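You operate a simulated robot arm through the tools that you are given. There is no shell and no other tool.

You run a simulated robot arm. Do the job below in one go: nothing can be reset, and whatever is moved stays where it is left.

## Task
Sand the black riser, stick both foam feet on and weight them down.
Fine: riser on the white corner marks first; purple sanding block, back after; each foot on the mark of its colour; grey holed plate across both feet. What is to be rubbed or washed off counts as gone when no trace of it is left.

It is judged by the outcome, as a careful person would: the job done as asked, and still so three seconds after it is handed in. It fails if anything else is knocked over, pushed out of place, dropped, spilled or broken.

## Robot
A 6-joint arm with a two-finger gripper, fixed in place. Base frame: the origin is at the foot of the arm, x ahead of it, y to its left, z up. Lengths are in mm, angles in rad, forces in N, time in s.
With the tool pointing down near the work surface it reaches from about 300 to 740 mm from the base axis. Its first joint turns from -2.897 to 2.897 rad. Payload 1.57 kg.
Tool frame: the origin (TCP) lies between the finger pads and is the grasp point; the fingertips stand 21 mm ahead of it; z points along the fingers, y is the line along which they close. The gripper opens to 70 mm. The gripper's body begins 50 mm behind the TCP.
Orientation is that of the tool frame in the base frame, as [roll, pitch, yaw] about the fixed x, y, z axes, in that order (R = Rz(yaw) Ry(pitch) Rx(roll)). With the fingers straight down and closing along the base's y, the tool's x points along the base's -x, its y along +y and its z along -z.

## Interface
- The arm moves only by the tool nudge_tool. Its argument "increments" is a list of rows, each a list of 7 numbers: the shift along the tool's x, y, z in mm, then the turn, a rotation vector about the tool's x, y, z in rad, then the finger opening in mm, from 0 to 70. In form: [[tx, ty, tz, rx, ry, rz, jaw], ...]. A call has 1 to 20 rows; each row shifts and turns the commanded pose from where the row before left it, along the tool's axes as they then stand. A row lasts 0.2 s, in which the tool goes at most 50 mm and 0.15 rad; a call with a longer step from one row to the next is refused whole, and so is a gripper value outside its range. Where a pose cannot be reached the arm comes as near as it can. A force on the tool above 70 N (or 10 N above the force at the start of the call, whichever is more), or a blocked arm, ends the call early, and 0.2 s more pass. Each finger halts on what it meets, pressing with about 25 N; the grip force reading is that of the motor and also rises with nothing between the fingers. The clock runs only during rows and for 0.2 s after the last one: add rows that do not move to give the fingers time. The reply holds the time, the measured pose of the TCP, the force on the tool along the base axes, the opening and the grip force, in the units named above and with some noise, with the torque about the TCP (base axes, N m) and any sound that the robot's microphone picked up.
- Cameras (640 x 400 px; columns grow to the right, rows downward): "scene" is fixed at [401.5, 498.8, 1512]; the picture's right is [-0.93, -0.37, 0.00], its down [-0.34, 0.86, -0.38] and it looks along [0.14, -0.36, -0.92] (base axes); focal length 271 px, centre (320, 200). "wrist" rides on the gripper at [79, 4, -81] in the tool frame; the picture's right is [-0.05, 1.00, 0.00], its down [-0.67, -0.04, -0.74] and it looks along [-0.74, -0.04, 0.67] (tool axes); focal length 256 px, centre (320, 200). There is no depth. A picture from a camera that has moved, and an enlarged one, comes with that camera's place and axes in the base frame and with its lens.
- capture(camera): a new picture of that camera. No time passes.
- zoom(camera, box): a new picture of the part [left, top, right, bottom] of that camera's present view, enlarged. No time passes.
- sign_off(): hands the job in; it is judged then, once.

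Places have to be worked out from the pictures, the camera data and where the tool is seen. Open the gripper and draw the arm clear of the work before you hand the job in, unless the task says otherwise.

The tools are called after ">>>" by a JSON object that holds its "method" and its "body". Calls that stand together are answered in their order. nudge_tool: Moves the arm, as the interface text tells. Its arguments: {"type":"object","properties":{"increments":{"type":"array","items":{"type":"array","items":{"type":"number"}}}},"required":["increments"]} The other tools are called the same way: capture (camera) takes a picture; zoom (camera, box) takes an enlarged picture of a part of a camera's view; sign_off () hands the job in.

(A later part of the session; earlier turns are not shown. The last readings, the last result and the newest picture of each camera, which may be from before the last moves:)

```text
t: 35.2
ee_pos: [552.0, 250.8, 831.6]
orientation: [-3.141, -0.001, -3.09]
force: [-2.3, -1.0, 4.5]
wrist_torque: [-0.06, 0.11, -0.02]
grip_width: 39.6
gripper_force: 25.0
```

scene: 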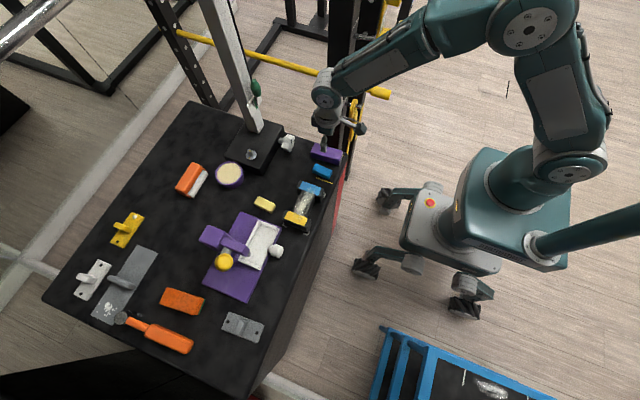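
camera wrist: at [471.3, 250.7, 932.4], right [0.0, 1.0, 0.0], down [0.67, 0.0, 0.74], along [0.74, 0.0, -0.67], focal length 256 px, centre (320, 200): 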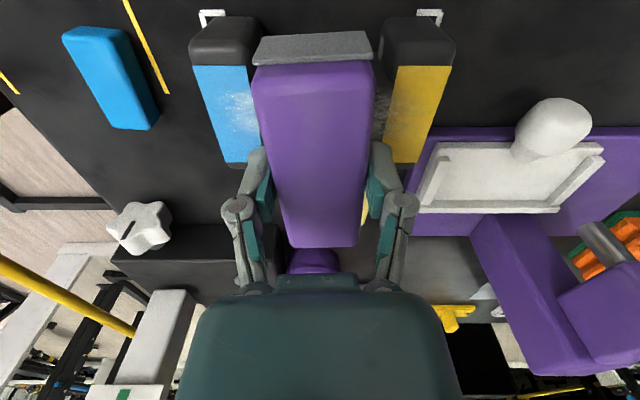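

Contact is made with about 5 N of pressure. I make one gentle stroke toward +y and back to see the effect and whether the riser stays put.

>>> {"method": "nudge_tool", "body": {"increments": [[-0.5, 10, 0, 0, 0, 0, 0], [-0.5, 10, 0, 0, 0, 0, 0], [-0.5, 10, 0, 0, 0, 0, 0], [-0.5, 9, 0, 0, 0, 0, 0]]}}

>>> {"method": "zoom", "body": {"camera": "scene", "box": [260, 130, 360, 240]}}

>>> {"method": "capture", "body": {"camera": "wrist"}}

```text
t: 36.2
ee_pos: [550.0, 289.1, 830.8]
orientation: [3.141, 0.001, -3.09]
force: [0.1, -2.4, 5.6]
wrist_torque: [-0.01, -0.05, -0.01]
grip_width: 39.1
gripper_force: 25.0
```

```text
3.64 times, centred on (310, 185) of scene
camera zoom: at [401.5, 498.8, 1512.0], right [-0.93, -0.37, 0.0], down [-0.34, 0.86, -0.38], along [0.14, -0.36, -0.92], focal length 986 px, centre (356, 254)
```

zoom: 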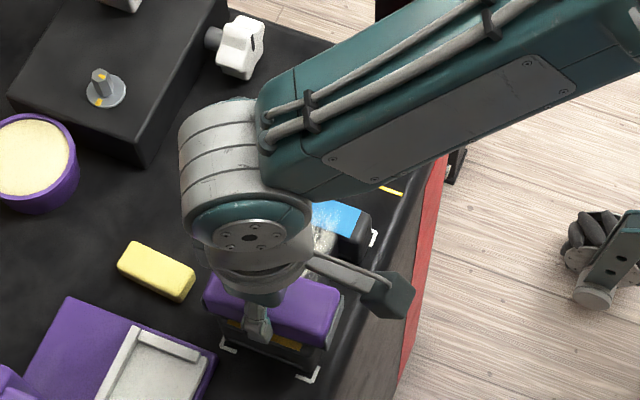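

```text
taken
camera wrist: at [471.5, 290.6, 912.4], right [0.0, 1.0, 0.0], down [0.67, 0.0, 0.74], along [0.74, 0.0, -0.67], focal length 256 px, centre (320, 200)
```

wrist: 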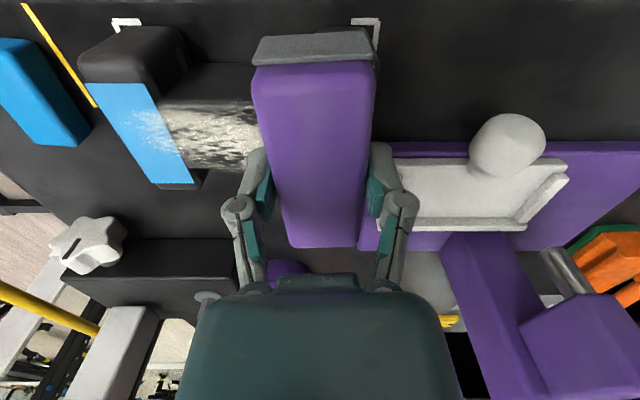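

The riser stayed put during the stroke. I do a full back-and-forth over y≈209–289.

>>> {"method": "nudge_tool", "body": {"increments": [[0.54, -10, 0, 0, 0, 0, 0], [0.54, -10, 0, 0, 0, 0, 0], [0.54, -10, 0, 0, 0, 0, 0], [0.54, -10, 0, 0, 0, 0, 0], [0.54, -10, 0, 0, 0, 0, 0], [0.54, -10, 0, 0, 0, 0, 0], [0.54, -10, 0, 0, 0, 0, 0], [0.54, -9, 0, 0, 0, 0, 0]]}}

>>> {"method": "capture", "body": {"camera": "wrist"}}

>>> {"method": "zoom", "body": {"camera": "scene", "box": [260, 130, 360, 240]}}

```text
t: 38.0
ee_pos: [550.9, 209.5, 829.2]
orientation: [3.141, 0.001, -3.089]
force: [0.4, 2.1, 6.2]
wrist_torque: [0.01, 0.03, -0.01]
grip_width: 39.2
gripper_force: 24.8
```

```text
taken
camera wrist: at [471.8, 210.7, 912.3], right [0.0, 1.0, 0.0], down [0.67, 0.0, 0.74], along [0.74, 0.0, -0.67], focal length 256 px, centre (320, 200)
```

wrist: 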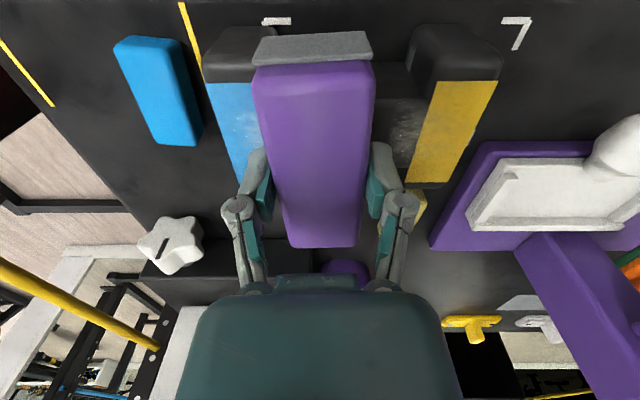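

```text
3.64 times, centred on (310, 185) of scene
camera zoom: at [401.5, 498.8, 1512.0], right [-0.93, -0.37, 0.0], down [-0.34, 0.86, -0.38], along [0.14, -0.36, -0.92], focal length 986 px, centre (356, 254)
```

zoom: 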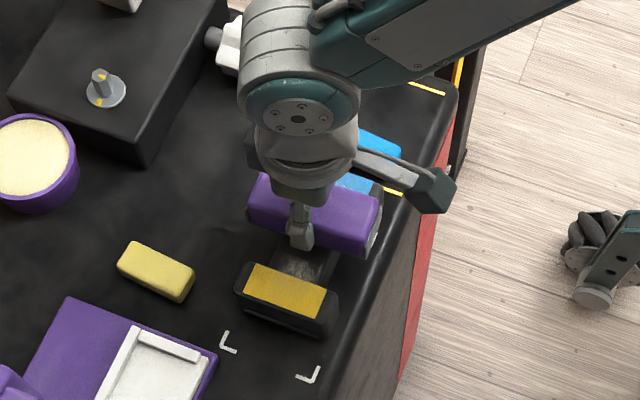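

The return stroke dragged the riser about 20 mm toward −y, though most of the scuff is gone. I lift the block and back off to see exactly where the riser is now.

>>> {"method": "nudge_tool", "body": {"increments": [[0, 0, -3, 0, 0, 0, 0], [0, 0, -15, 0, 0, 0, 0], [0, 0, -20, 0, 0, 0, 0], [20, 0, -20, 0, 0, 0, 0], [35, 0, 0, 0, 0, 0, 0], [35, 0, 0, 0, 0, 0, 0], [35, 0, 0, 0, 0, 0, 0], [0, 0, 0, 0, 0, 0, 0]]}}

>>> {"method": "capture", "body": {"camera": "wrist"}}

>>> {"method": "zoom", "body": {"camera": "scene", "box": [260, 130, 360, 240]}}

```text
t: 39.8
ee_pos: [425.9, 202.8, 887.8]
orientation: [-3.141, 0.0, -3.09]
force: [0.8, -0.2, 0.1]
wrist_torque: [-0.02, 0.0, -0.04]
grip_width: 39.5
gripper_force: 25.2
```

```text
taken
camera wrist: at [345.8, 204.2, 970.1], right [0.0, 1.0, 0.0], down [0.67, 0.0, 0.74], along [0.74, 0.0, -0.67], focal length 256 px, centre (320, 200)
```

wrist: 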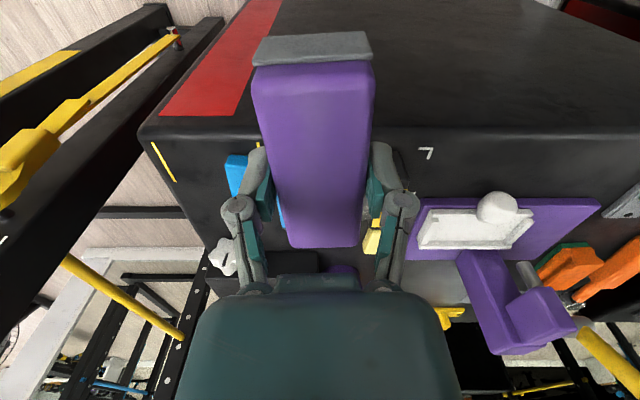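

```text
3.64 times, centred on (310, 185) of scene
camera zoom: at [401.5, 498.8, 1512.0], right [-0.93, -0.37, 0.0], down [-0.34, 0.86, -0.38], along [0.14, -0.36, -0.92], focal length 986 px, centre (356, 254)
```

zoom: 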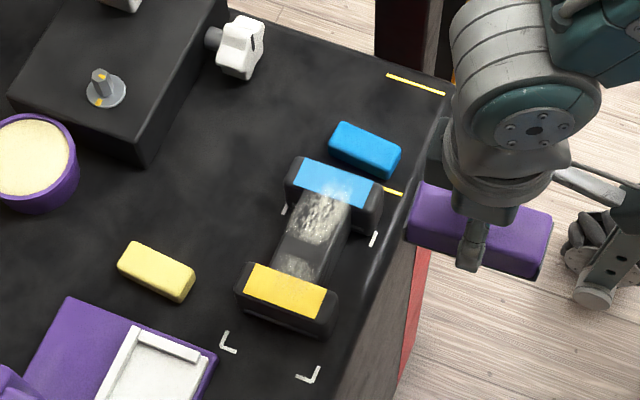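

The riser is now centred at y≈222.6 (27.6 mm too far −y), with scuff left mainly near the blue end. I'll use +y strokes only, starting at the blue end, which sand that part and can only push the riser back toward its marks.

>>> {"method": "nudge_tool", "body": {"increments": [[-31.05, -4.4, 0, 0, 0, 0, 0], [-31.05, -4.4, 0, 0, 0, 0, 0], [-31.05, -4.4, 0, 0, 0, 0, 0], [-31.05, -4.4, 0, 0, 0, 0, 0], [0, 0, 20, 0, 0, 0, 0], [0, 0, 20, 0, 0, 0, 0], [0, 0, 12, 0, 0, 0, 0], [0, 0, 4, 0, 0, 0, 0], [0, 0, 0, 0, 0, 0, 0]]}}

>>> {"method": "nudge_tool", "body": {"increments": [[0, 0, 1.5, 0, 0, 0, 0]]}}

```text
t: 41.8
ee_pos: [551.9, 191.2, 831.3]
orientation: [3.141, 0.0, -3.091]
force: [-0.9, 0.0, -1.5]
wrist_torque: [-0.04, -0.01, 0.0]
grip_width: 39.2
gripper_force: 24.8
```

```text
t: 42.2
ee_pos: [551.4, 192.2, 830.7]
orientation: [3.141, 0.0, -3.09]
force: [0.1, -0.3, 1.8]
wrist_torque: [-0.02, -0.08, 0.0]
grip_width: 39.5
gripper_force: 24.3
```

Light contact (~3 N) at the blue end. I stroke +y by 40 mm at this light pressure and check.

>>> {"method": "nudge_tool", "body": {"increments": [[-0.54, 10, 0.3, 0, 0, 0, 0], [-0.54, 10, 0, 0, 0, 0, 0], [-0.54, 10, 0, 0, 0, 0, 0], [-0.54, 10, 0, 0, 0, 0, 0]]}}

>>> {"method": "zoom", "body": {"camera": "scene", "box": [260, 130, 360, 240]}}

>>> {"method": "capture", "body": {"camera": "wrist"}}

```text
t: 43.2
ee_pos: [551.7, 233.5, 830.0]
orientation: [3.141, 0.0, -3.089]
force: [-0.1, -2.5, 7.5]
wrist_torque: [-0.05, -0.02, -0.04]
grip_width: 39.3
gripper_force: 25.3
```

```text
3.64 times, centred on (310, 185) of scene
camera zoom: at [401.5, 498.8, 1512.0], right [-0.93, -0.37, 0.0], down [-0.34, 0.86, -0.38], along [0.14, -0.36, -0.92], focal length 986 px, centre (356, 254)
```

zoom: 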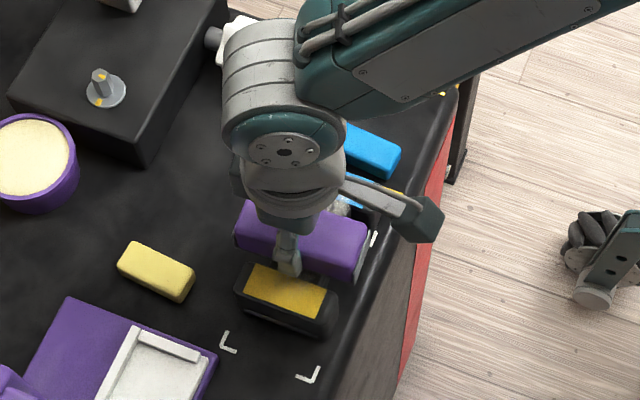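

```text
taken
camera wrist: at [472.1, 233.8, 912.2], right [0.0, 1.0, 0.0], down [0.67, 0.0, 0.74], along [0.74, 0.0, -0.67], focal length 256 px, centre (320, 200)
```

wrist: 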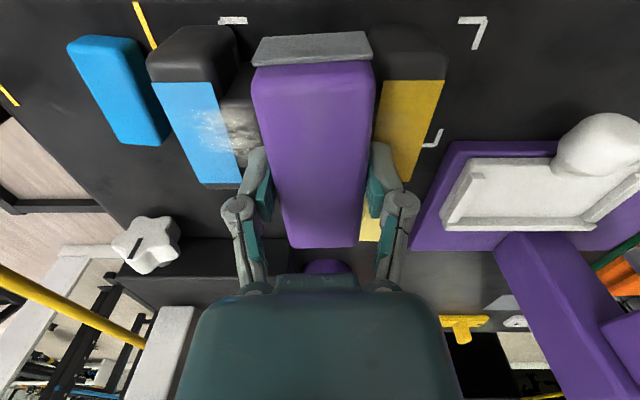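

The riser did not drag in this stroke (friction ~2.5 N). I'll press harder and move +y slowly to try to carry the riser back toward its marks by friction.

>>> {"method": "nudge_tool", "body": {"increments": [[0, 0, 1.5, 0, 0, 0, 0], [0, 0, 1.5, 0, 0, 0, 0], [-0.3, 5, 0, 0, 0, 0, 0], [-0.3, 5, 0, 0, 0, 0, 0], [-0.3, 5, 0, 0, 0, 0, 0]]}}

>>> {"method": "capture", "body": {"camera": "wrist"}}

>>> {"method": "zoom", "body": {"camera": "scene", "box": [260, 130, 360, 240]}}

```text
t: 44.4
ee_pos: [551.7, 246.2, 827.1]
orientation: [-3.141, 0.001, -3.089]
force: [0.6, -6.8, 16.9]
wrist_torque: [-0.15, -0.11, -0.1]
grip_width: 39.3
gripper_force: 25.0
```

```text
taken
camera wrist: at [472.1, 247.6, 909.1], right [0.0, 1.0, 0.0], down [0.67, 0.0, 0.74], along [0.74, 0.0, -0.67], focal length 256 px, centre (320, 200)
```

wrist: 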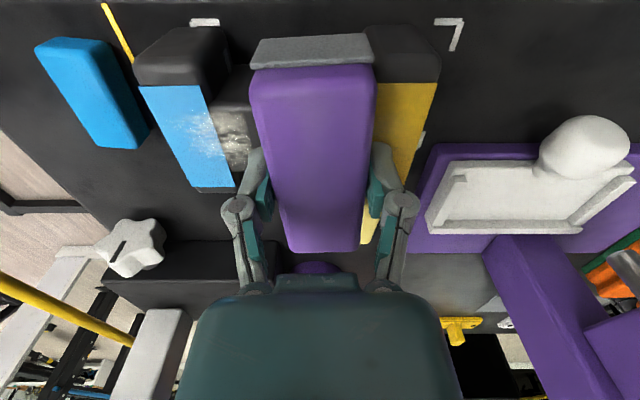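

```text
3.64 times, centred on (310, 185) of scene
camera zoom: at [401.5, 498.8, 1512.0], right [-0.93, -0.37, 0.0], down [-0.34, 0.86, -0.38], along [0.14, -0.36, -0.92], focal length 986 px, centre (356, 254)
```

zoom: 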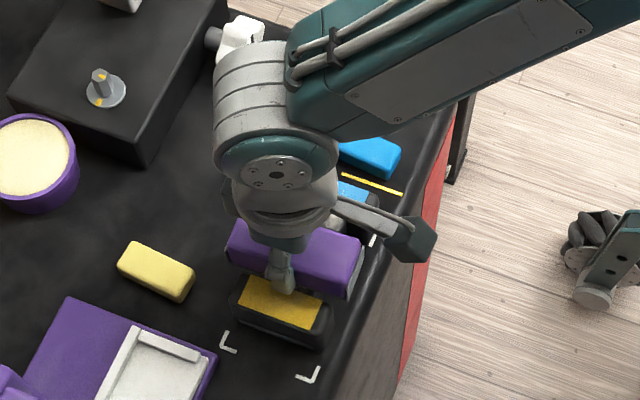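

The riser is being carried along with the block. I continue +y 15 mm, then lift and measure.

>>> {"method": "nudge_tool", "body": {"increments": [[-0.3, 5, 0, 0, 0, 0, 0], [-0.3, 5, 0, 0, 0, 0, 0], [-0.3, 5, 0, 0, 0, 0, 0]]}}

>>> {"method": "zoom", "body": {"camera": "scene", "box": [260, 130, 360, 240]}}

>>> {"method": "capture", "body": {"camera": "wrist"}}

```text
t: 45.2
ee_pos: [552.1, 262.6, 826.9]
orientation: [3.141, -0.001, -3.089]
force: [-1.2, -5.5, 12.2]
wrist_torque: [-0.04, -0.13, -0.08]
grip_width: 39.2
gripper_force: 25.3
```

```text
3.64 times, centred on (310, 185) of scene
camera zoom: at [401.5, 498.8, 1512.0], right [-0.93, -0.37, 0.0], down [-0.34, 0.86, -0.38], along [0.14, -0.36, -0.92], focal length 986 px, centre (356, 254)
```

zoom: 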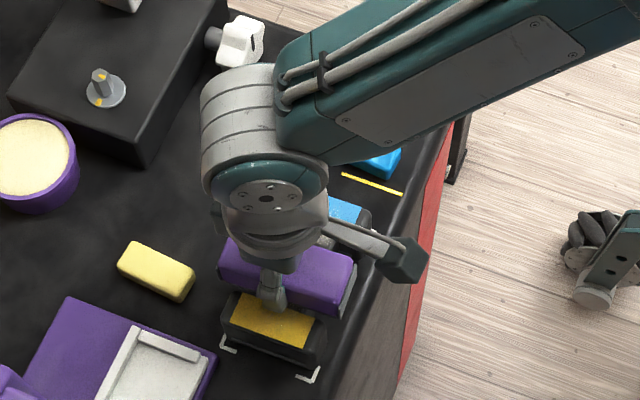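

```text
taken
camera wrist: at [472.1, 263.5, 909.1], right [0.0, 1.0, 0.0], down [0.67, 0.0, 0.74], along [0.74, 0.0, -0.67], focal length 256 px, centre (320, 200)
```

wrist: 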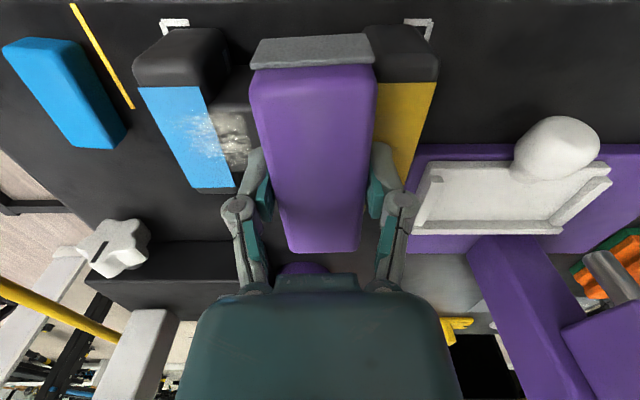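

The riser is nearly back. I zoom to compare its base to the front marks.

>>> {"method": "zoom", "body": {"camera": "wrist", "box": [120, 0, 460, 120]}}

>>> {"method": "zoom", "body": {"camera": "scene", "box": [300, 180, 350, 240]}}

```text
1.88 times, centred on (290, 60) of wrist
camera zoom: at [472.1, 263.5, 909.1], right [0.0, 1.0, 0.0], down [0.67, 0.0, 0.74], along [0.74, 0.0, -0.67], focal length 482 px, centre (376, 464)
```

zoom: 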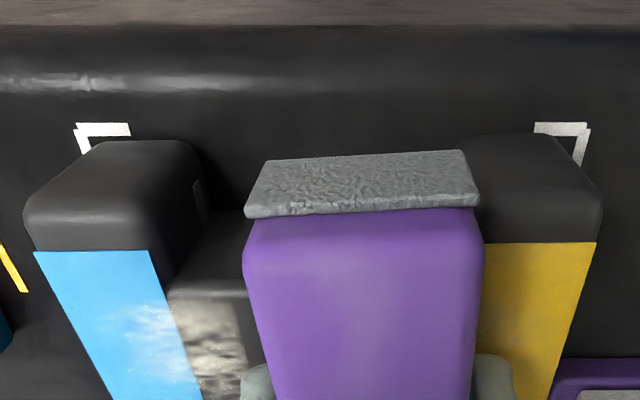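

```text
6.67 times, centred on (325, 210) of scene
camera zoom: at [401.5, 498.8, 1512.0], right [-0.93, -0.37, 0.0], down [-0.34, 0.86, -0.38], along [0.14, -0.36, -0.92], focal length 1808 px, centre (287, 133)
```

zoom: 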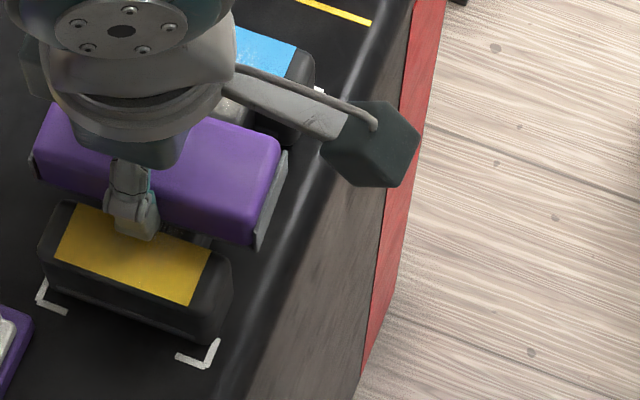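

The riser now sits evenly between the front marks again. I lift off, move over the blue end, and set the block down lightly.

>>> {"method": "nudge_tool", "body": {"increments": [[0, 0, -3, 0, 0, 0, 0], [0, 0, -7, 0, 0, 0, 0], [0.8, -15, 0, 0, 0, 0, 0], [0.8, -15, 0, 0, 0, 0, 0], [0.8, -14, 0, 0, 0, 0, 0], [0, 0, 4, 0, 0, 0, 0], [0, 0, 1.7, 0, 0, 0, 0], [0, 0, 0, 0, 0, 0, 0]]}}

>>> {"method": "nudge_tool", "body": {"increments": [[0, 0, 0.8, 0, 0, 0, 0]]}}

```text
t: 47.0
ee_pos: [551.7, 219.0, 831.5]
orientation: [3.141, 0.0, -3.09]
force: [0.3, -0.6, -1.2]
wrist_torque: [0.0, 0.01, -0.02]
grip_width: 39.4
gripper_force: 24.8
```

```text
t: 47.4
ee_pos: [551.9, 218.1, 830.6]
orientation: [-3.14, -0.002, -3.088]
force: [-0.2, 0.0, -0.8]
wrist_torque: [0.02, 0.02, 0.0]
grip_width: 39.4
gripper_force: 25.0
```

Barely touching. I add 0.6 mm of pressure and make short ± strokes over the blue end.

>>> {"method": "nudge_tool", "body": {"increments": [[0, 0, 0.6, 0, 0, 0, 0]]}}

>>> {"method": "nudge_tool", "body": {"increments": [[-0.4, 8, 0, 0, 0, 0, 0], [-0.4, 8, 0, 0, 0, 0, 0], [0.4, -8, 0, 0, 0, 0, 0], [0.4, -8, 0, 0, 0, 0, 0], [0.4, -7, 0, 0, 0, 0, 0]]}}

>>> {"method": "capture", "body": {"camera": "wrist"}}

>>> {"method": "zoom", "body": {"camera": "scene", "box": [260, 130, 360, 240]}}

```text
t: 47.8
ee_pos: [552.7, 219.3, 830.4]
orientation: [-3.141, -0.001, -3.088]
force: [-0.2, -0.1, -0.1]
wrist_torque: [-0.01, 0.04, 0.02]
grip_width: 39.2
gripper_force: 25.0
```

```text
t: 49.0
ee_pos: [552.8, 211.2, 829.4]
orientation: [3.141, 0.0, -3.09]
force: [-0.3, 0.1, -0.5]
wrist_torque: [-0.01, 0.0, -0.02]
grip_width: 39.4
gripper_force: 25.7
```

```text
taken
camera wrist: at [472.3, 212.2, 912.1], right [0.0, 1.0, 0.0], down [0.67, 0.0, 0.74], along [0.74, 0.0, -0.67], focal length 256 px, centre (320, 200)
```

wrist: 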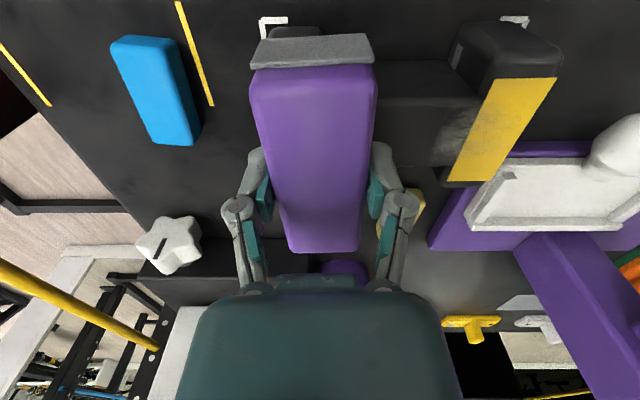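

```text
3.64 times, centred on (310, 185) of scene
camera zoom: at [401.5, 498.8, 1512.0], right [-0.93, -0.37, 0.0], down [-0.34, 0.86, -0.38], along [0.14, -0.36, -0.92], focal length 986 px, centre (356, 254)
```

zoom: 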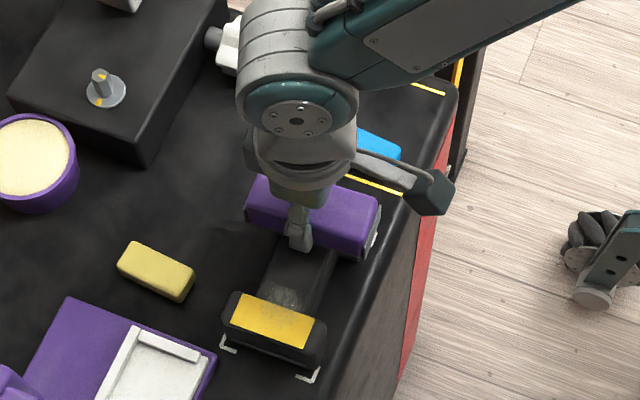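

Contact is very light and the riser has not moved. I press 0.6 mm more and repeat short strokes.

>>> {"method": "nudge_tool", "body": {"increments": [[-0.4, 8, 0.6, 0, 0, 0, 0], [-0.4, 8, 0, 0, 0, 0, 0], [-0.4, 8, 0, 0, 0, 0, 0]]}}

>>> {"method": "nudge_tool", "body": {"increments": [[0.4, -8, 0, 0, 0, 0, 0], [0.4, -8, 0, 0, 0, 0, 0], [0.4, -8, 0, 0, 0, 0, 0]]}}

>>> {"method": "capture", "body": {"camera": "wrist"}}

```text
t: 49.8
ee_pos: [551.4, 236.2, 829.5]
orientation: [-3.141, 0.0, -3.089]
force: [0.0, 0.3, -1.7]
wrist_torque: [0.0, -0.01, 0.01]
grip_width: 39.3
gripper_force: 24.8
```

```text
t: 50.6
ee_pos: [551.2, 211.9, 829.4]
orientation: [3.141, 0.001, -3.091]
force: [0.3, -0.8, -0.9]
wrist_torque: [0.01, -0.02, 0.01]
grip_width: 39.4
gripper_force: 24.9
```

```text
taken
camera wrist: at [472.3, 212.2, 911.1], right [0.0, 1.0, 0.0], down [0.67, 0.0, 0.74], along [0.74, 0.0, -0.67], focal length 256 px, centre (320, 200)
```

wrist: 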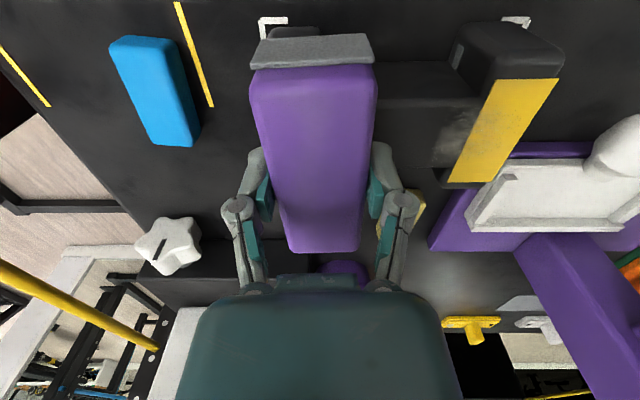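

No contact force: the block had slipped up slightly in the grip. I lower 1 mm at a time until force shows.

>>> {"method": "nudge_tool", "body": {"increments": [[0, 0, 1, 0, 0, 0, 0]]}}

>>> {"method": "nudge_tool", "body": {"increments": [[0, 0, 0.7, 0, 0, 0, 0]]}}

>>> {"method": "nudge_tool", "body": {"increments": [[0, 0, 0.5, 0, 0, 0, 0]]}}

```text
t: 51.0
ee_pos: [552.9, 211.0, 828.7]
orientation: [3.14, 0.0, -3.09]
force: [0.0, -0.6, -1.8]
wrist_torque: [0.04, -0.01, 0.02]
grip_width: 39.5
gripper_force: 25.6
```

```text
t: 51.4
ee_pos: [551.8, 211.3, 826.5]
orientation: [-3.141, 0.001, -3.089]
force: [1.0, 0.0, -0.6]
wrist_torque: [-0.02, 0.02, -0.01]
grip_width: 39.2
gripper_force: 24.5
```

```text
t: 51.8
ee_pos: [552.9, 211.1, 826.2]
orientation: [3.141, 0.0, -3.091]
force: [0.2, 0.8, -1.1]
wrist_torque: [0.01, -0.01, -0.03]
grip_width: 39.4
gripper_force: 24.8
```

Still free. I keep lowering in small steps.

>>> {"method": "nudge_tool", "body": {"increments": [[0, 0, 0.8, 0, 0, 0, 0]]}}

>>> {"method": "nudge_tool", "body": {"increments": [[0, 0, 0.8, 0, 0, 0, 0]]}}

>>> {"method": "nudge_tool", "body": {"increments": [[0, 0, 0.6, 0, 0, 0, 0]]}}

```text
t: 52.2
ee_pos: [552.4, 211.2, 826.6]
orientation: [3.141, 0.0, -3.089]
force: [-0.3, -0.6, 4.2]
wrist_torque: [-0.04, 0.07, 0.01]
grip_width: 39.7
gripper_force: 25.0
```

```text
t: 52.6
ee_pos: [551.8, 211.5, 827.0]
orientation: [3.14, 0.002, -3.089]
force: [-1.6, -0.2, 14.7]
wrist_torque: [-0.08, 0.4, -0.01]
grip_width: 39.7
gripper_force: 24.8
```

```text
t: 53.0
ee_pos: [552.1, 211.8, 826.1]
orientation: [3.141, 0.003, -3.09]
force: [-1.0, 0.6, 17.3]
wrist_torque: [0.0, -0.01, -0.02]
grip_width: 39.7
gripper_force: 25.3
```

That went from light to ~17 N quickly, so stiffness is high. I ease off 1.0 mm to get a few newtons.

>>> {"method": "nudge_tool", "body": {"increments": [[0, 0, -1.0, 0, 0, 0, 0]]}}

```text
t: 53.4
ee_pos: [552.5, 211.6, 826.9]
orientation: [-3.141, 0.0, -3.089]
force: [1.4, 1.4, 10.7]
wrist_torque: [0.1, -0.39, 0.04]
grip_width: 39.6
gripper_force: 25.2
```

>>> {"method": "nudge_tool", "body": {"increments": [[0, 0, -0.5, 0, 0, 0, 0]]}}

```text
t: 53.8
ee_pos: [552.3, 211.2, 826.7]
orientation: [-3.141, -0.001, -3.089]
force: [1.6, 2.2, 6.5]
wrist_torque: [0.1, -0.3, 0.03]
grip_width: 39.3
gripper_force: 24.9
```

Pressure ~7 N; I ease another 0.3 mm and stroke +y over the blue end.

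>>> {"method": "nudge_tool", "body": {"increments": [[0, 0, -0.3, 0, 0, 0, 0], [-0.4, 8, 0, 0, 0, 0, 0], [-0.4, 8, 0, 0, 0, 0, 0], [-0.4, 8, 0, 0, 0, 0, 0]]}}

>>> {"method": "capture", "body": {"camera": "wrist"}}

>>> {"method": "zoom", "body": {"camera": "scene", "box": [260, 130, 360, 240]}}

```text
t: 54.8
ee_pos: [551.7, 235.5, 826.0]
orientation: [3.141, -0.003, -3.089]
force: [-0.5, -0.3, 0.1]
wrist_torque: [0.0, -0.04, 0.04]
grip_width: 39.5
gripper_force: 25.2
```

```text
taken
camera wrist: at [471.5, 236.5, 908.5], right [0.0, 1.0, 0.0], down [0.67, 0.0, 0.74], along [0.74, 0.0, -0.67], focal length 256 px, centre (320, 200)
```

wrist: 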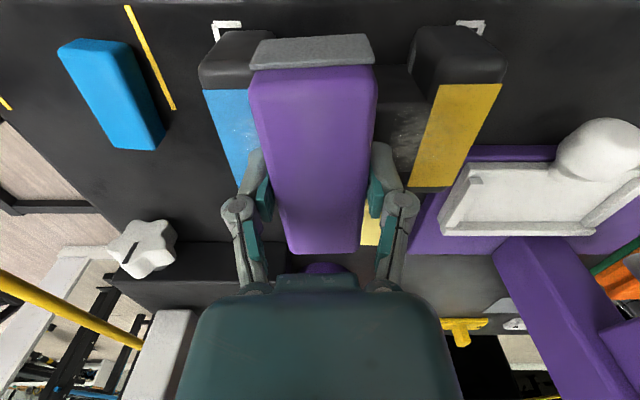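

```text
3.64 times, centred on (310, 185) of scene
camera zoom: at [401.5, 498.8, 1512.0], right [-0.93, -0.37, 0.0], down [-0.34, 0.86, -0.38], along [0.14, -0.36, -0.92], focal length 986 px, centre (356, 254)
```

zoom: 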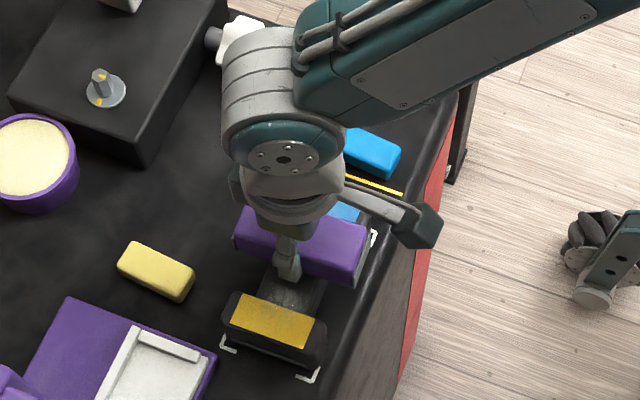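

The riser is still in place and the blue end looks much cleaner. I add 0.3 mm pressure and stroke back and forth over the blue half.

>>> {"method": "nudge_tool", "body": {"increments": [[0.4, -8, 0.3, 0, 0, 0, 0], [0.4, -8, 0, 0, 0, 0, 0], [0.4, -8, 0, 0, 0, 0, 0], [0.3, -6, 0, 0, 0, 0, 0]]}}

>>> {"method": "nudge_tool", "body": {"increments": [[-0.4, 8, 0, 0, 0, 0, 0], [-0.4, 8, 0, 0, 0, 0, 0], [-0.4, 8, 0, 0, 0, 0, 0], [-0.4, 8, 0, 0, 0, 0, 0], [-0.4, 8, 0, 0, 0, 0, 0]]}}

>>> {"method": "capture", "body": {"camera": "wrist"}}

>>> {"method": "zoom", "body": {"camera": "scene", "box": [260, 130, 360, 240]}}

```text
t: 55.8
ee_pos: [552.3, 205.4, 826.1]
orientation: [-3.141, 0.0, -3.087]
force: [-0.2, -0.1, -1.2]
wrist_torque: [-0.02, 0.0, -0.01]
grip_width: 39.5
gripper_force: 24.9
```

```text
t: 57.0
ee_pos: [551.7, 246.3, 825.5]
orientation: [3.141, 0.0, -3.089]
force: [0.7, -0.5, 2.0]
wrist_torque: [-0.01, -0.07, -0.01]
grip_width: 39.4
gripper_force: 24.8
```

```text
taken
camera wrist: at [472.2, 246.8, 908.3], right [0.0, 1.0, 0.0], down [0.67, 0.0, 0.74], along [0.74, 0.0, -0.67], focal length 256 px, centre (320, 200)
```

wrist: 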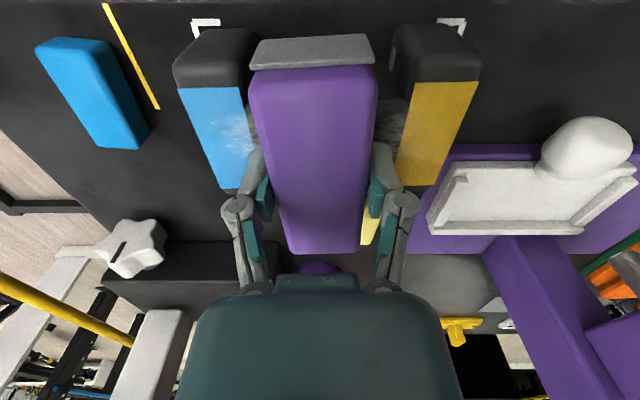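

```text
3.64 times, centred on (310, 185) of scene
camera zoom: at [401.5, 498.8, 1512.0], right [-0.93, -0.37, 0.0], down [-0.34, 0.86, -0.38], along [0.14, -0.36, -0.92], focal length 986 px, centre (356, 254)
```

zoom: 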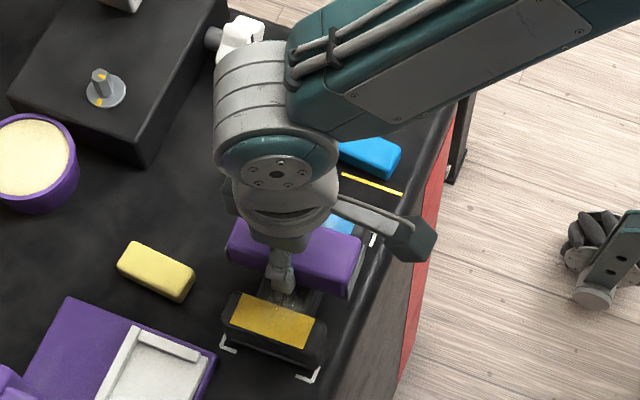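

I enlarge the wrist view to see what traces remain.

>>> {"method": "zoom", "body": {"camera": "wrist", "box": [160, 60, 260, 200]}}

>>> {"method": "zoom", "body": {"camera": "wrist", "box": [370, 60, 490, 200]}}

```text
2.86 times, centred on (210, 130) of wrist
camera zoom: at [472.2, 246.8, 908.3], right [0.0, 1.0, 0.0], down [0.67, 0.0, 0.74], along [0.74, 0.0, -0.67], focal length 731 px, centre (634, 400)
```

zoom: 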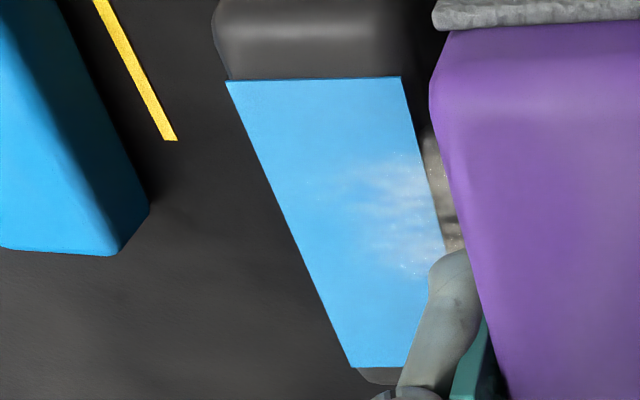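

```text
2.86 times, centred on (430, 130) of wrist
camera zoom: at [472.2, 246.8, 908.3], right [0.0, 1.0, 0.0], down [0.67, 0.0, 0.74], along [0.74, 0.0, -0.67], focal length 731 px, centre (6, 400)
```

zoom: 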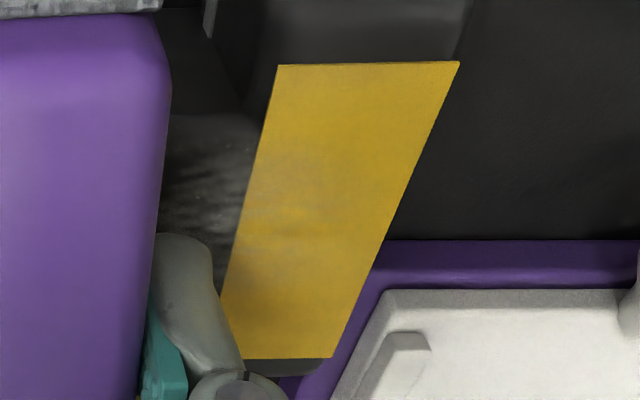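

Haze remains on the inner parts of both marks. I go to the blue end (y≈203) and lower in 0.3 mm steps for firmer but controlled contact.

>>> {"method": "nudge_tool", "body": {"increments": [[0, 0, -1, 0, 0, 0, 0], [0.6, -11, 0, 0, 0, 0, 0], [0.6, -11, 0, 0, 0, 0, 0], [0.6, -11, 0, 0, 0, 0, 0], [0.6, -10, 0, 0, 0, 0, 0], [0, 0, 1.3, 0, 0, 0, 0]]}}

>>> {"method": "nudge_tool", "body": {"increments": [[0, 0, 0.4, 0, 0, 0, 0]]}}

```text
t: 58.4
ee_pos: [552.8, 202.8, 826.4]
orientation: [3.142, -0.002, -3.089]
force: [-0.3, -0.8, -0.6]
wrist_torque: [-0.01, -0.06, 0.0]
grip_width: 39.4
gripper_force: 24.8
```

```text
t: 58.8
ee_pos: [551.2, 202.7, 826.1]
orientation: [3.141, -0.001, -3.089]
force: [-1.8, 0.0, 5.5]
wrist_torque: [0.01, -0.05, 0.0]
grip_width: 39.2
gripper_force: 25.1
```

About 6 N of contact. I do short ±12 mm strokes here.

>>> {"method": "nudge_tool", "body": {"increments": [[-0.3, 6, 0, 0, 0, 0, 0], [-0.3, 6, 0, 0, 0, 0, 0], [0.3, -6, 0, 0, 0, 0, 0], [0.3, -6, 0, 0, 0, 0, 0], [-0.3, 6, 0, 0, 0, 0, 0], [-0.3, 6, 0, 0, 0, 0, 0]]}}

>>> {"method": "zoom", "body": {"camera": "scene", "box": [260, 130, 360, 240]}}

>>> {"method": "capture", "body": {"camera": "wrist"}}

```text
t: 60.2
ee_pos: [552.8, 214.2, 826.1]
orientation: [-3.141, 0.001, -3.09]
force: [0.0, -3.5, 8.7]
wrist_torque: [-0.03, -0.23, -0.11]
grip_width: 39.5
gripper_force: 25.4
```

```text
3.64 times, centred on (310, 185) of scene
camera zoom: at [401.5, 498.8, 1512.0], right [-0.93, -0.37, 0.0], down [-0.34, 0.86, -0.38], along [0.14, -0.36, -0.92], focal length 986 px, centre (356, 254)
```

zoom: 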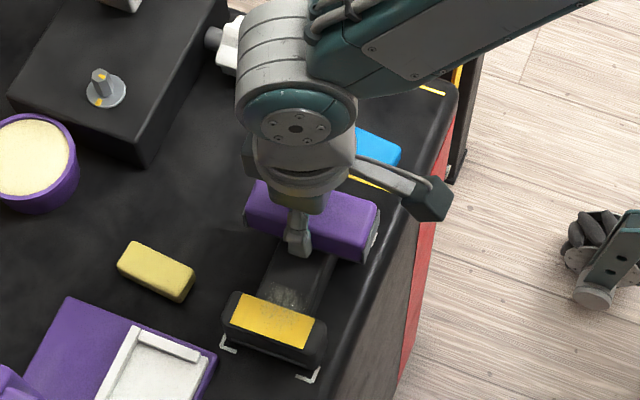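

```text
taken
camera wrist: at [472.0, 215.1, 908.3], right [0.0, 1.0, 0.0], down [0.67, 0.0, 0.74], along [0.74, 0.0, -0.67], focal length 256 px, centre (320, 200)
```

wrist: 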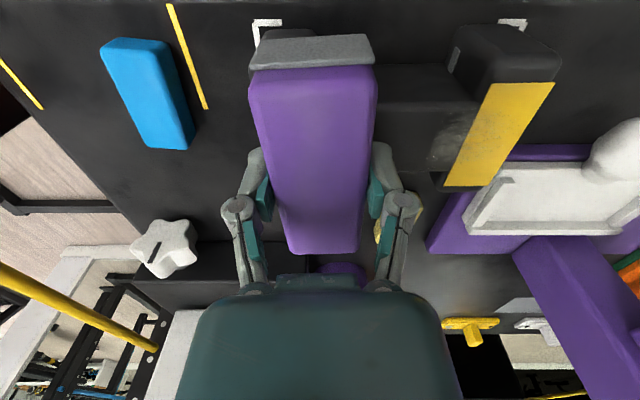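

The riser held its place. I ease 0.3 mm and do several more strokes between y≈202 and 232.

>>> {"method": "nudge_tool", "body": {"increments": [[0.3, -6, -0.3, 0, 0, 0, 0], [0.3, -6, 0, 0, 0, 0, 0], [-0.3, 6, 0, 0, 0, 0, 0], [-0.3, 6, 0, 0, 0, 0, 0], [-0.3, 6, 0, 0, 0, 0, 0], [-0.3, 6, 0, 0, 0, 0, 0], [-0.3, 6, 0, 0, 0, 0, 0]]}}

>>> {"method": "nudge_tool", "body": {"increments": [[0.3, -6, 0, 0, 0, 0, 0], [0.3, -6, 0, 0, 0, 0, 0], [0.3, -6, 0, 0, 0, 0, 0], [0.3, -6, 0, 0, 0, 0, 0], [0.3, -6, 0, 0, 0, 0, 0]]}}

>>> {"method": "nudge_tool", "body": {"increments": [[-0.4, 8, 0, 0, 0, 0, 0], [-0.4, 8, 0, 0, 0, 0, 0], [-0.4, 8, 0, 0, 0, 0, 0], [-0.4, 8, 0, 0, 0, 0, 0], [-0.4, 8, 0, 0, 0, 0, 0], [-0.4, 8, 0, 0, 0, 0, 0]]}}

>>> {"method": "capture", "body": {"camera": "wrist"}}

>>> {"method": "zoom", "body": {"camera": "scene", "box": [260, 130, 360, 240]}}

```text
t: 61.8
ee_pos: [552.2, 232.1, 825.8]
orientation: [3.141, 0.0, -3.091]
force: [-0.1, -5.0, 15.9]
wrist_torque: [-0.12, -0.03, 0.01]
grip_width: 39.6
gripper_force: 24.7
```

```text
t: 63.0
ee_pos: [552.1, 201.9, 826.3]
orientation: [-3.141, 0.0, -3.088]
force: [0.8, 3.7, 9.7]
wrist_torque: [0.18, -0.09, 0.05]
grip_width: 39.5
gripper_force: 25.1
```

```text
t: 64.4
ee_pos: [549.8, 249.7, 826.5]
orientation: [-3.141, -0.003, -3.089]
force: [0.2, -0.8, 2.4]
wrist_torque: [0.01, -0.07, 0.01]
grip_width: 39.5
gripper_force: 24.8
```

```text
taken
camera wrist: at [471.3, 251.9, 908.1], right [0.0, 1.0, 0.0], down [0.67, 0.0, 0.74], along [0.74, 0.0, -0.67], focal length 256 px, centre (320, 200)
```

wrist: 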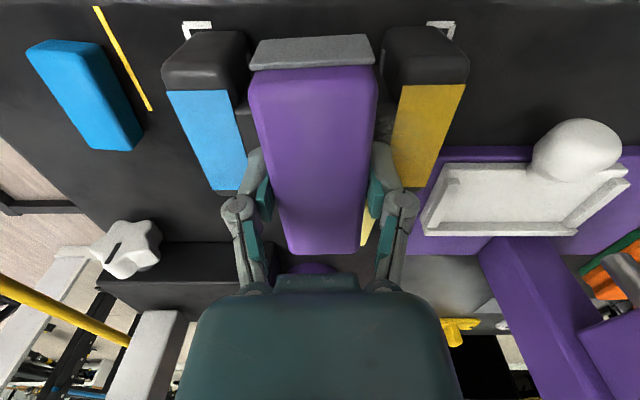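

```text
3.64 times, centred on (310, 185) of scene
camera zoom: at [401.5, 498.8, 1512.0], right [-0.93, -0.37, 0.0], down [-0.34, 0.86, -0.38], along [0.14, -0.36, -0.92], focal length 986 px, centre (356, 254)
```

zoom: 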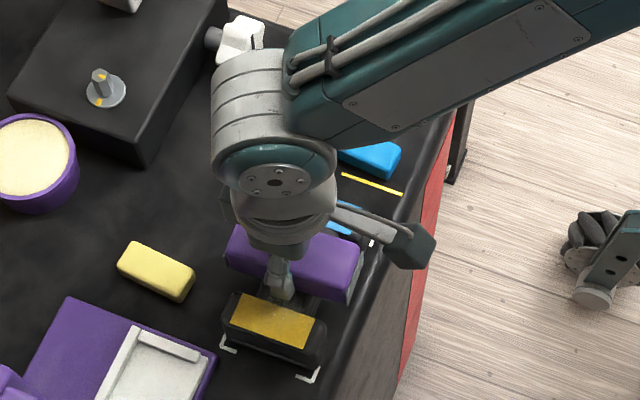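

The blue mark now looks clean. I continue +y to the yellow end, then stroke there.

>>> {"method": "nudge_tool", "body": {"increments": [[-0.4, 7, 0, 0, 0, 0, 0], [-0.4, 7, 0, 0, 0, 0, 0], [-0.4, 7, 0, 0, 0, 0, 0], [-0.4, 7, 0, 0, 0, 0, 0], [-0.4, 7, 0, 0, 0, 0, 0], [-0.4, 7, 0, 0, 0, 0, 0]]}}

>>> {"method": "capture", "body": {"camera": "wrist"}}

>>> {"method": "zoom", "body": {"camera": "scene", "box": [260, 130, 360, 240]}}

```text
t: 65.8
ee_pos: [551.8, 291.9, 825.0]
orientation: [-3.141, -0.001, -3.089]
force: [0.9, 0.4, -0.3]
wrist_torque: [-0.02, 0.01, 0.01]
grip_width: 39.4
gripper_force: 25.0
```

```text
taken
camera wrist: at [471.8, 293.7, 908.2], right [0.0, 1.0, 0.0], down [0.67, 0.0, 0.74], along [0.74, 0.0, -0.67], focal length 256 px, centre (320, 200)
```

wrist: 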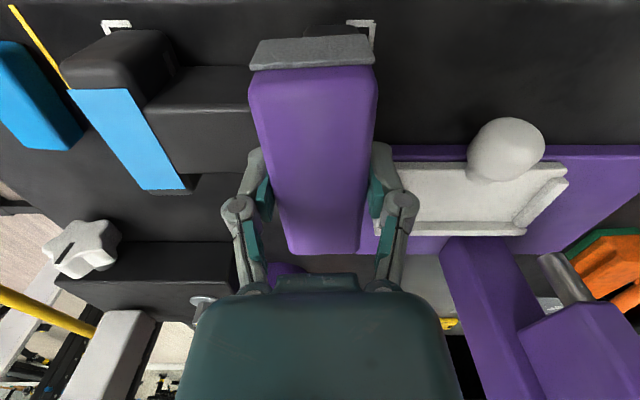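

```text
3.64 times, centred on (310, 185) of scene
camera zoom: at [401.5, 498.8, 1512.0], right [-0.93, -0.37, 0.0], down [-0.34, 0.86, -0.38], along [0.14, -0.36, -0.92], focal length 986 px, centre (356, 254)
```

zoom: 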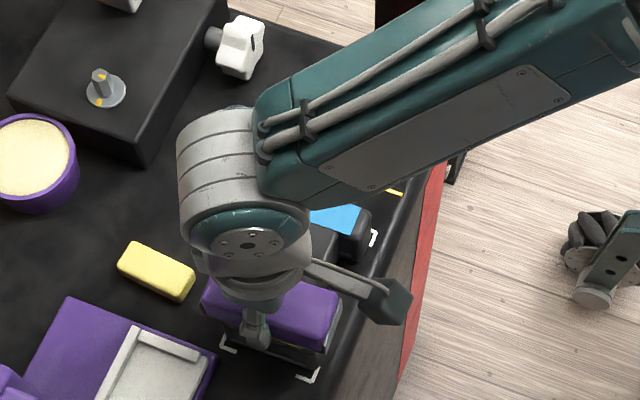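

The blue half of the bar is clean. At the yellow end contact is light; I lower 0.4 mm and stroke there.

>>> {"method": "nudge_tool", "body": {"increments": [[0, 0, 0.4, 0, 0, 0, 0]]}}

>>> {"method": "nudge_tool", "body": {"increments": [[0.4, -7, 0, 0, 0, 0, 0], [0.4, -7, 0, 0, 0, 0, 0], [-0.4, 7, 0, 0, 0, 0, 0], [-0.4, 7, 0, 0, 0, 0, 0]]}}

```text
t: 66.2
ee_pos: [552.2, 292.5, 826.0]
orientation: [-3.139, 0.001, -3.09]
force: [-0.5, 0.6, 0.9]
wrist_torque: [0.02, 0.05, -0.01]
grip_width: 39.5
gripper_force: 25.0
```

```text
t: 67.2
ee_pos: [552.2, 292.2, 826.4]
orientation: [-3.141, -0.002, -3.089]
force: [0.2, -1.1, 3.4]
wrist_torque: [-0.02, -0.1, -0.04]
grip_width: 39.6
gripper_force: 24.4
```

Good light contact (~4.5 N). I continue with several strokes between y≈264 and 294.

>>> {"method": "nudge_tool", "body": {"increments": [[0.4, -7, 0.1, 0, 0, 0, 0], [0.4, -7, 0, 0, 0, 0, 0], [0.4, -7, 0, 0, 0, 0, 0], [0.4, -7, 0, 0, 0, 0, 0], [-0.4, 7, 0, 0, 0, 0, 0], [-0.4, 7, 0, 0, 0, 0, 0], [-0.4, 7, 0, 0, 0, 0, 0], [-0.4, 8, 0, 0, 0, 0, 0]]}}

>>> {"method": "nudge_tool", "body": {"increments": [[0.4, -7, 0, 0, 0, 0, 0], [0.4, -7, 0, 0, 0, 0, 0], [0.4, -7, 0, 0, 0, 0, 0], [0.4, -7, 0, 0, 0, 0, 0], [0.4, -7, 0, 0, 0, 0, 0], [0.4, -7, 0, 0, 0, 0, 0]]}}

>>> {"method": "capture", "body": {"camera": "wrist"}}

>>> {"method": "zoom", "body": {"camera": "scene", "box": [260, 130, 360, 240]}}

```text
t: 69.0
ee_pos: [551.0, 292.7, 825.6]
orientation: [-3.141, 0.0, -3.087]
force: [0.2, -2.9, 8.9]
wrist_torque: [-0.09, 0.03, 0.04]
grip_width: 39.5
gripper_force: 25.1
```

```text
t: 70.4
ee_pos: [550.9, 249.6, 825.9]
orientation: [-3.141, 0.0, -3.09]
force: [1.0, 2.2, 8.5]
wrist_torque: [0.02, 0.01, -0.05]
grip_width: 39.6
gripper_force: 24.8
```

```text
taken
camera wrist: at [471.9, 252.3, 907.9], right [0.0, 1.0, 0.0], down [0.67, 0.0, 0.74], along [0.74, 0.0, -0.67], focal length 256 px, centre (320, 200)
```

wrist: 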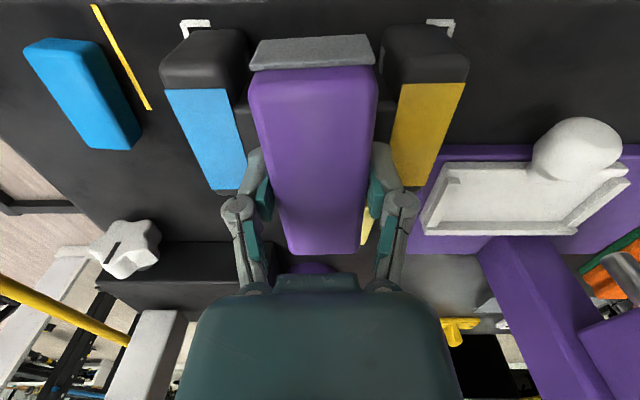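

```text
3.64 times, centred on (310, 185) of scene
camera zoom: at [401.5, 498.8, 1512.0], right [-0.93, -0.37, 0.0], down [-0.34, 0.86, -0.38], along [0.14, -0.36, -0.92], focal length 986 px, centre (356, 254)
```

zoom: 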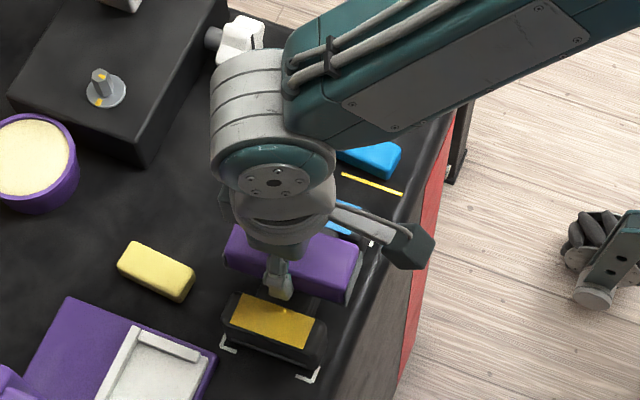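

Now I lift the block away and back off so the scene camera can see the whole riser top.

>>> {"method": "nudge_tool", "body": {"increments": [[0, 0, -2, 0, 0, 0, 0], [0, 0, -15, 0, 0, 0, 0], [0, 0, -20, 0, 0, 0, 0], [20, 0, -20, 0, 0, 0, 0], [35, 0, 0, 0, 0, 0, 0], [35, 0, 0, 0, 0, 0, 0], [35, 0, 0, 0, 0, 0, 0], [0, 0, 0, 0, 0, 0, 0]]}}

>>> {"method": "zoom", "body": {"camera": "scene", "box": [270, 160, 350, 240]}}

>>> {"method": "zoom", "body": {"camera": "wrist", "box": [150, 100, 470, 260]}}

```text
t: 72.2
ee_pos: [426.2, 245.0, 882.5]
orientation: [3.141, 0.001, -3.089]
force: [0.5, 0.0, -0.6]
wrist_torque: [0.0, 0.0, -0.03]
grip_width: 39.5
gripper_force: 25.3
```

```text
5.00 times, centred on (310, 200) of scene
camera zoom: at [401.5, 498.8, 1512.0], right [-0.93, -0.37, 0.0], down [-0.34, 0.86, -0.38], along [0.14, -0.36, -0.92], focal length 1356 px, centre (370, 200)
```

zoom: 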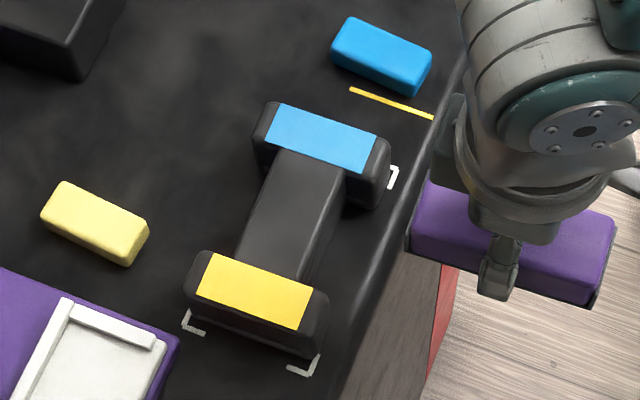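

```text
2.00 times, centred on (310, 180) of wrist
camera zoom: at [345.7, 246.1, 965.0], right [0.0, 1.0, 0.0], down [0.67, 0.0, 0.74], along [0.74, 0.0, -0.67], focal length 512 px, centre (340, 240)
```

zoom: 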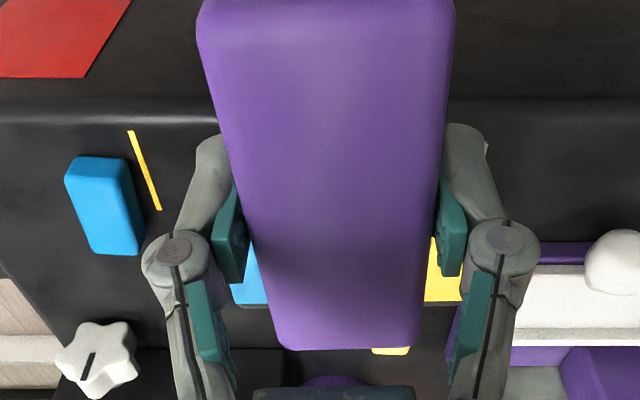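

The riser's top looks clean; I zoom in further to be sure no trace remains.

>>> {"method": "zoom", "body": {"camera": "scene", "box": [298, 174, 352, 238]}}

>>> {"method": "zoom", "body": {"camera": "scene", "box": [312, 178, 342, 208]}}

>>> {"method": "zoom", "body": {"camera": "scene", "box": [304, 204, 340, 234]}}

```text
6.25 times, centred on (325, 206) of scene
camera zoom: at [401.5, 498.8, 1512.0], right [-0.93, -0.37, 0.0], down [-0.34, 0.86, -0.38], along [0.14, -0.36, -0.92], focal length 1695 px, centre (289, 162)
```

zoom: 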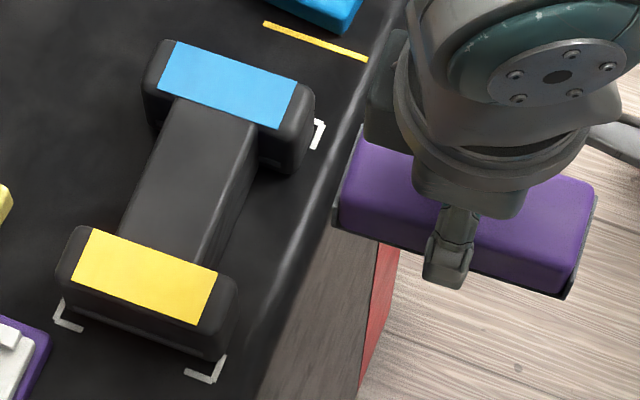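

```text
13.33 times, centred on (327, 193) of scene
camera zoom: at [401.5, 498.8, 1512.0], right [-0.93, -0.37, 0.0], down [-0.34, 0.86, -0.38], along [0.14, -0.36, -0.92], focal length 3616 px, centre (227, 293)
```

zoom: 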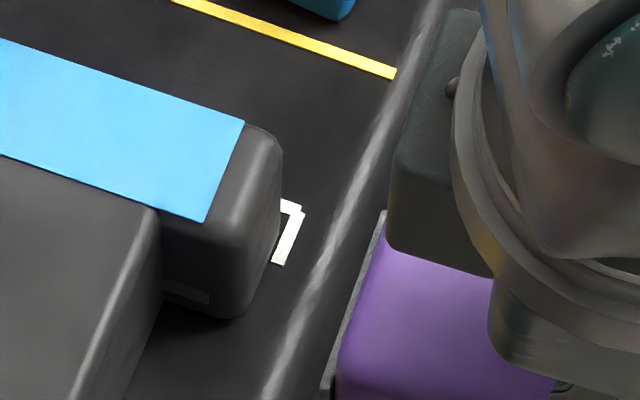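

```text
13.33 times, centred on (322, 219) of scene
camera zoom: at [401.5, 498.8, 1512.0], right [-0.93, -0.37, 0.0], down [-0.34, 0.86, -0.38], along [0.14, -0.36, -0.92], focal length 3616 px, centre (293, -53)
```

zoom: 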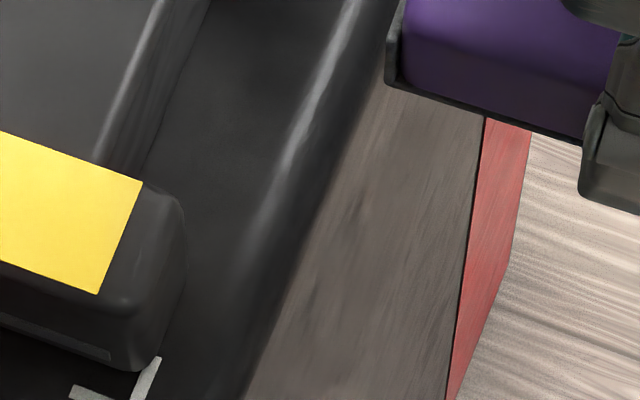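

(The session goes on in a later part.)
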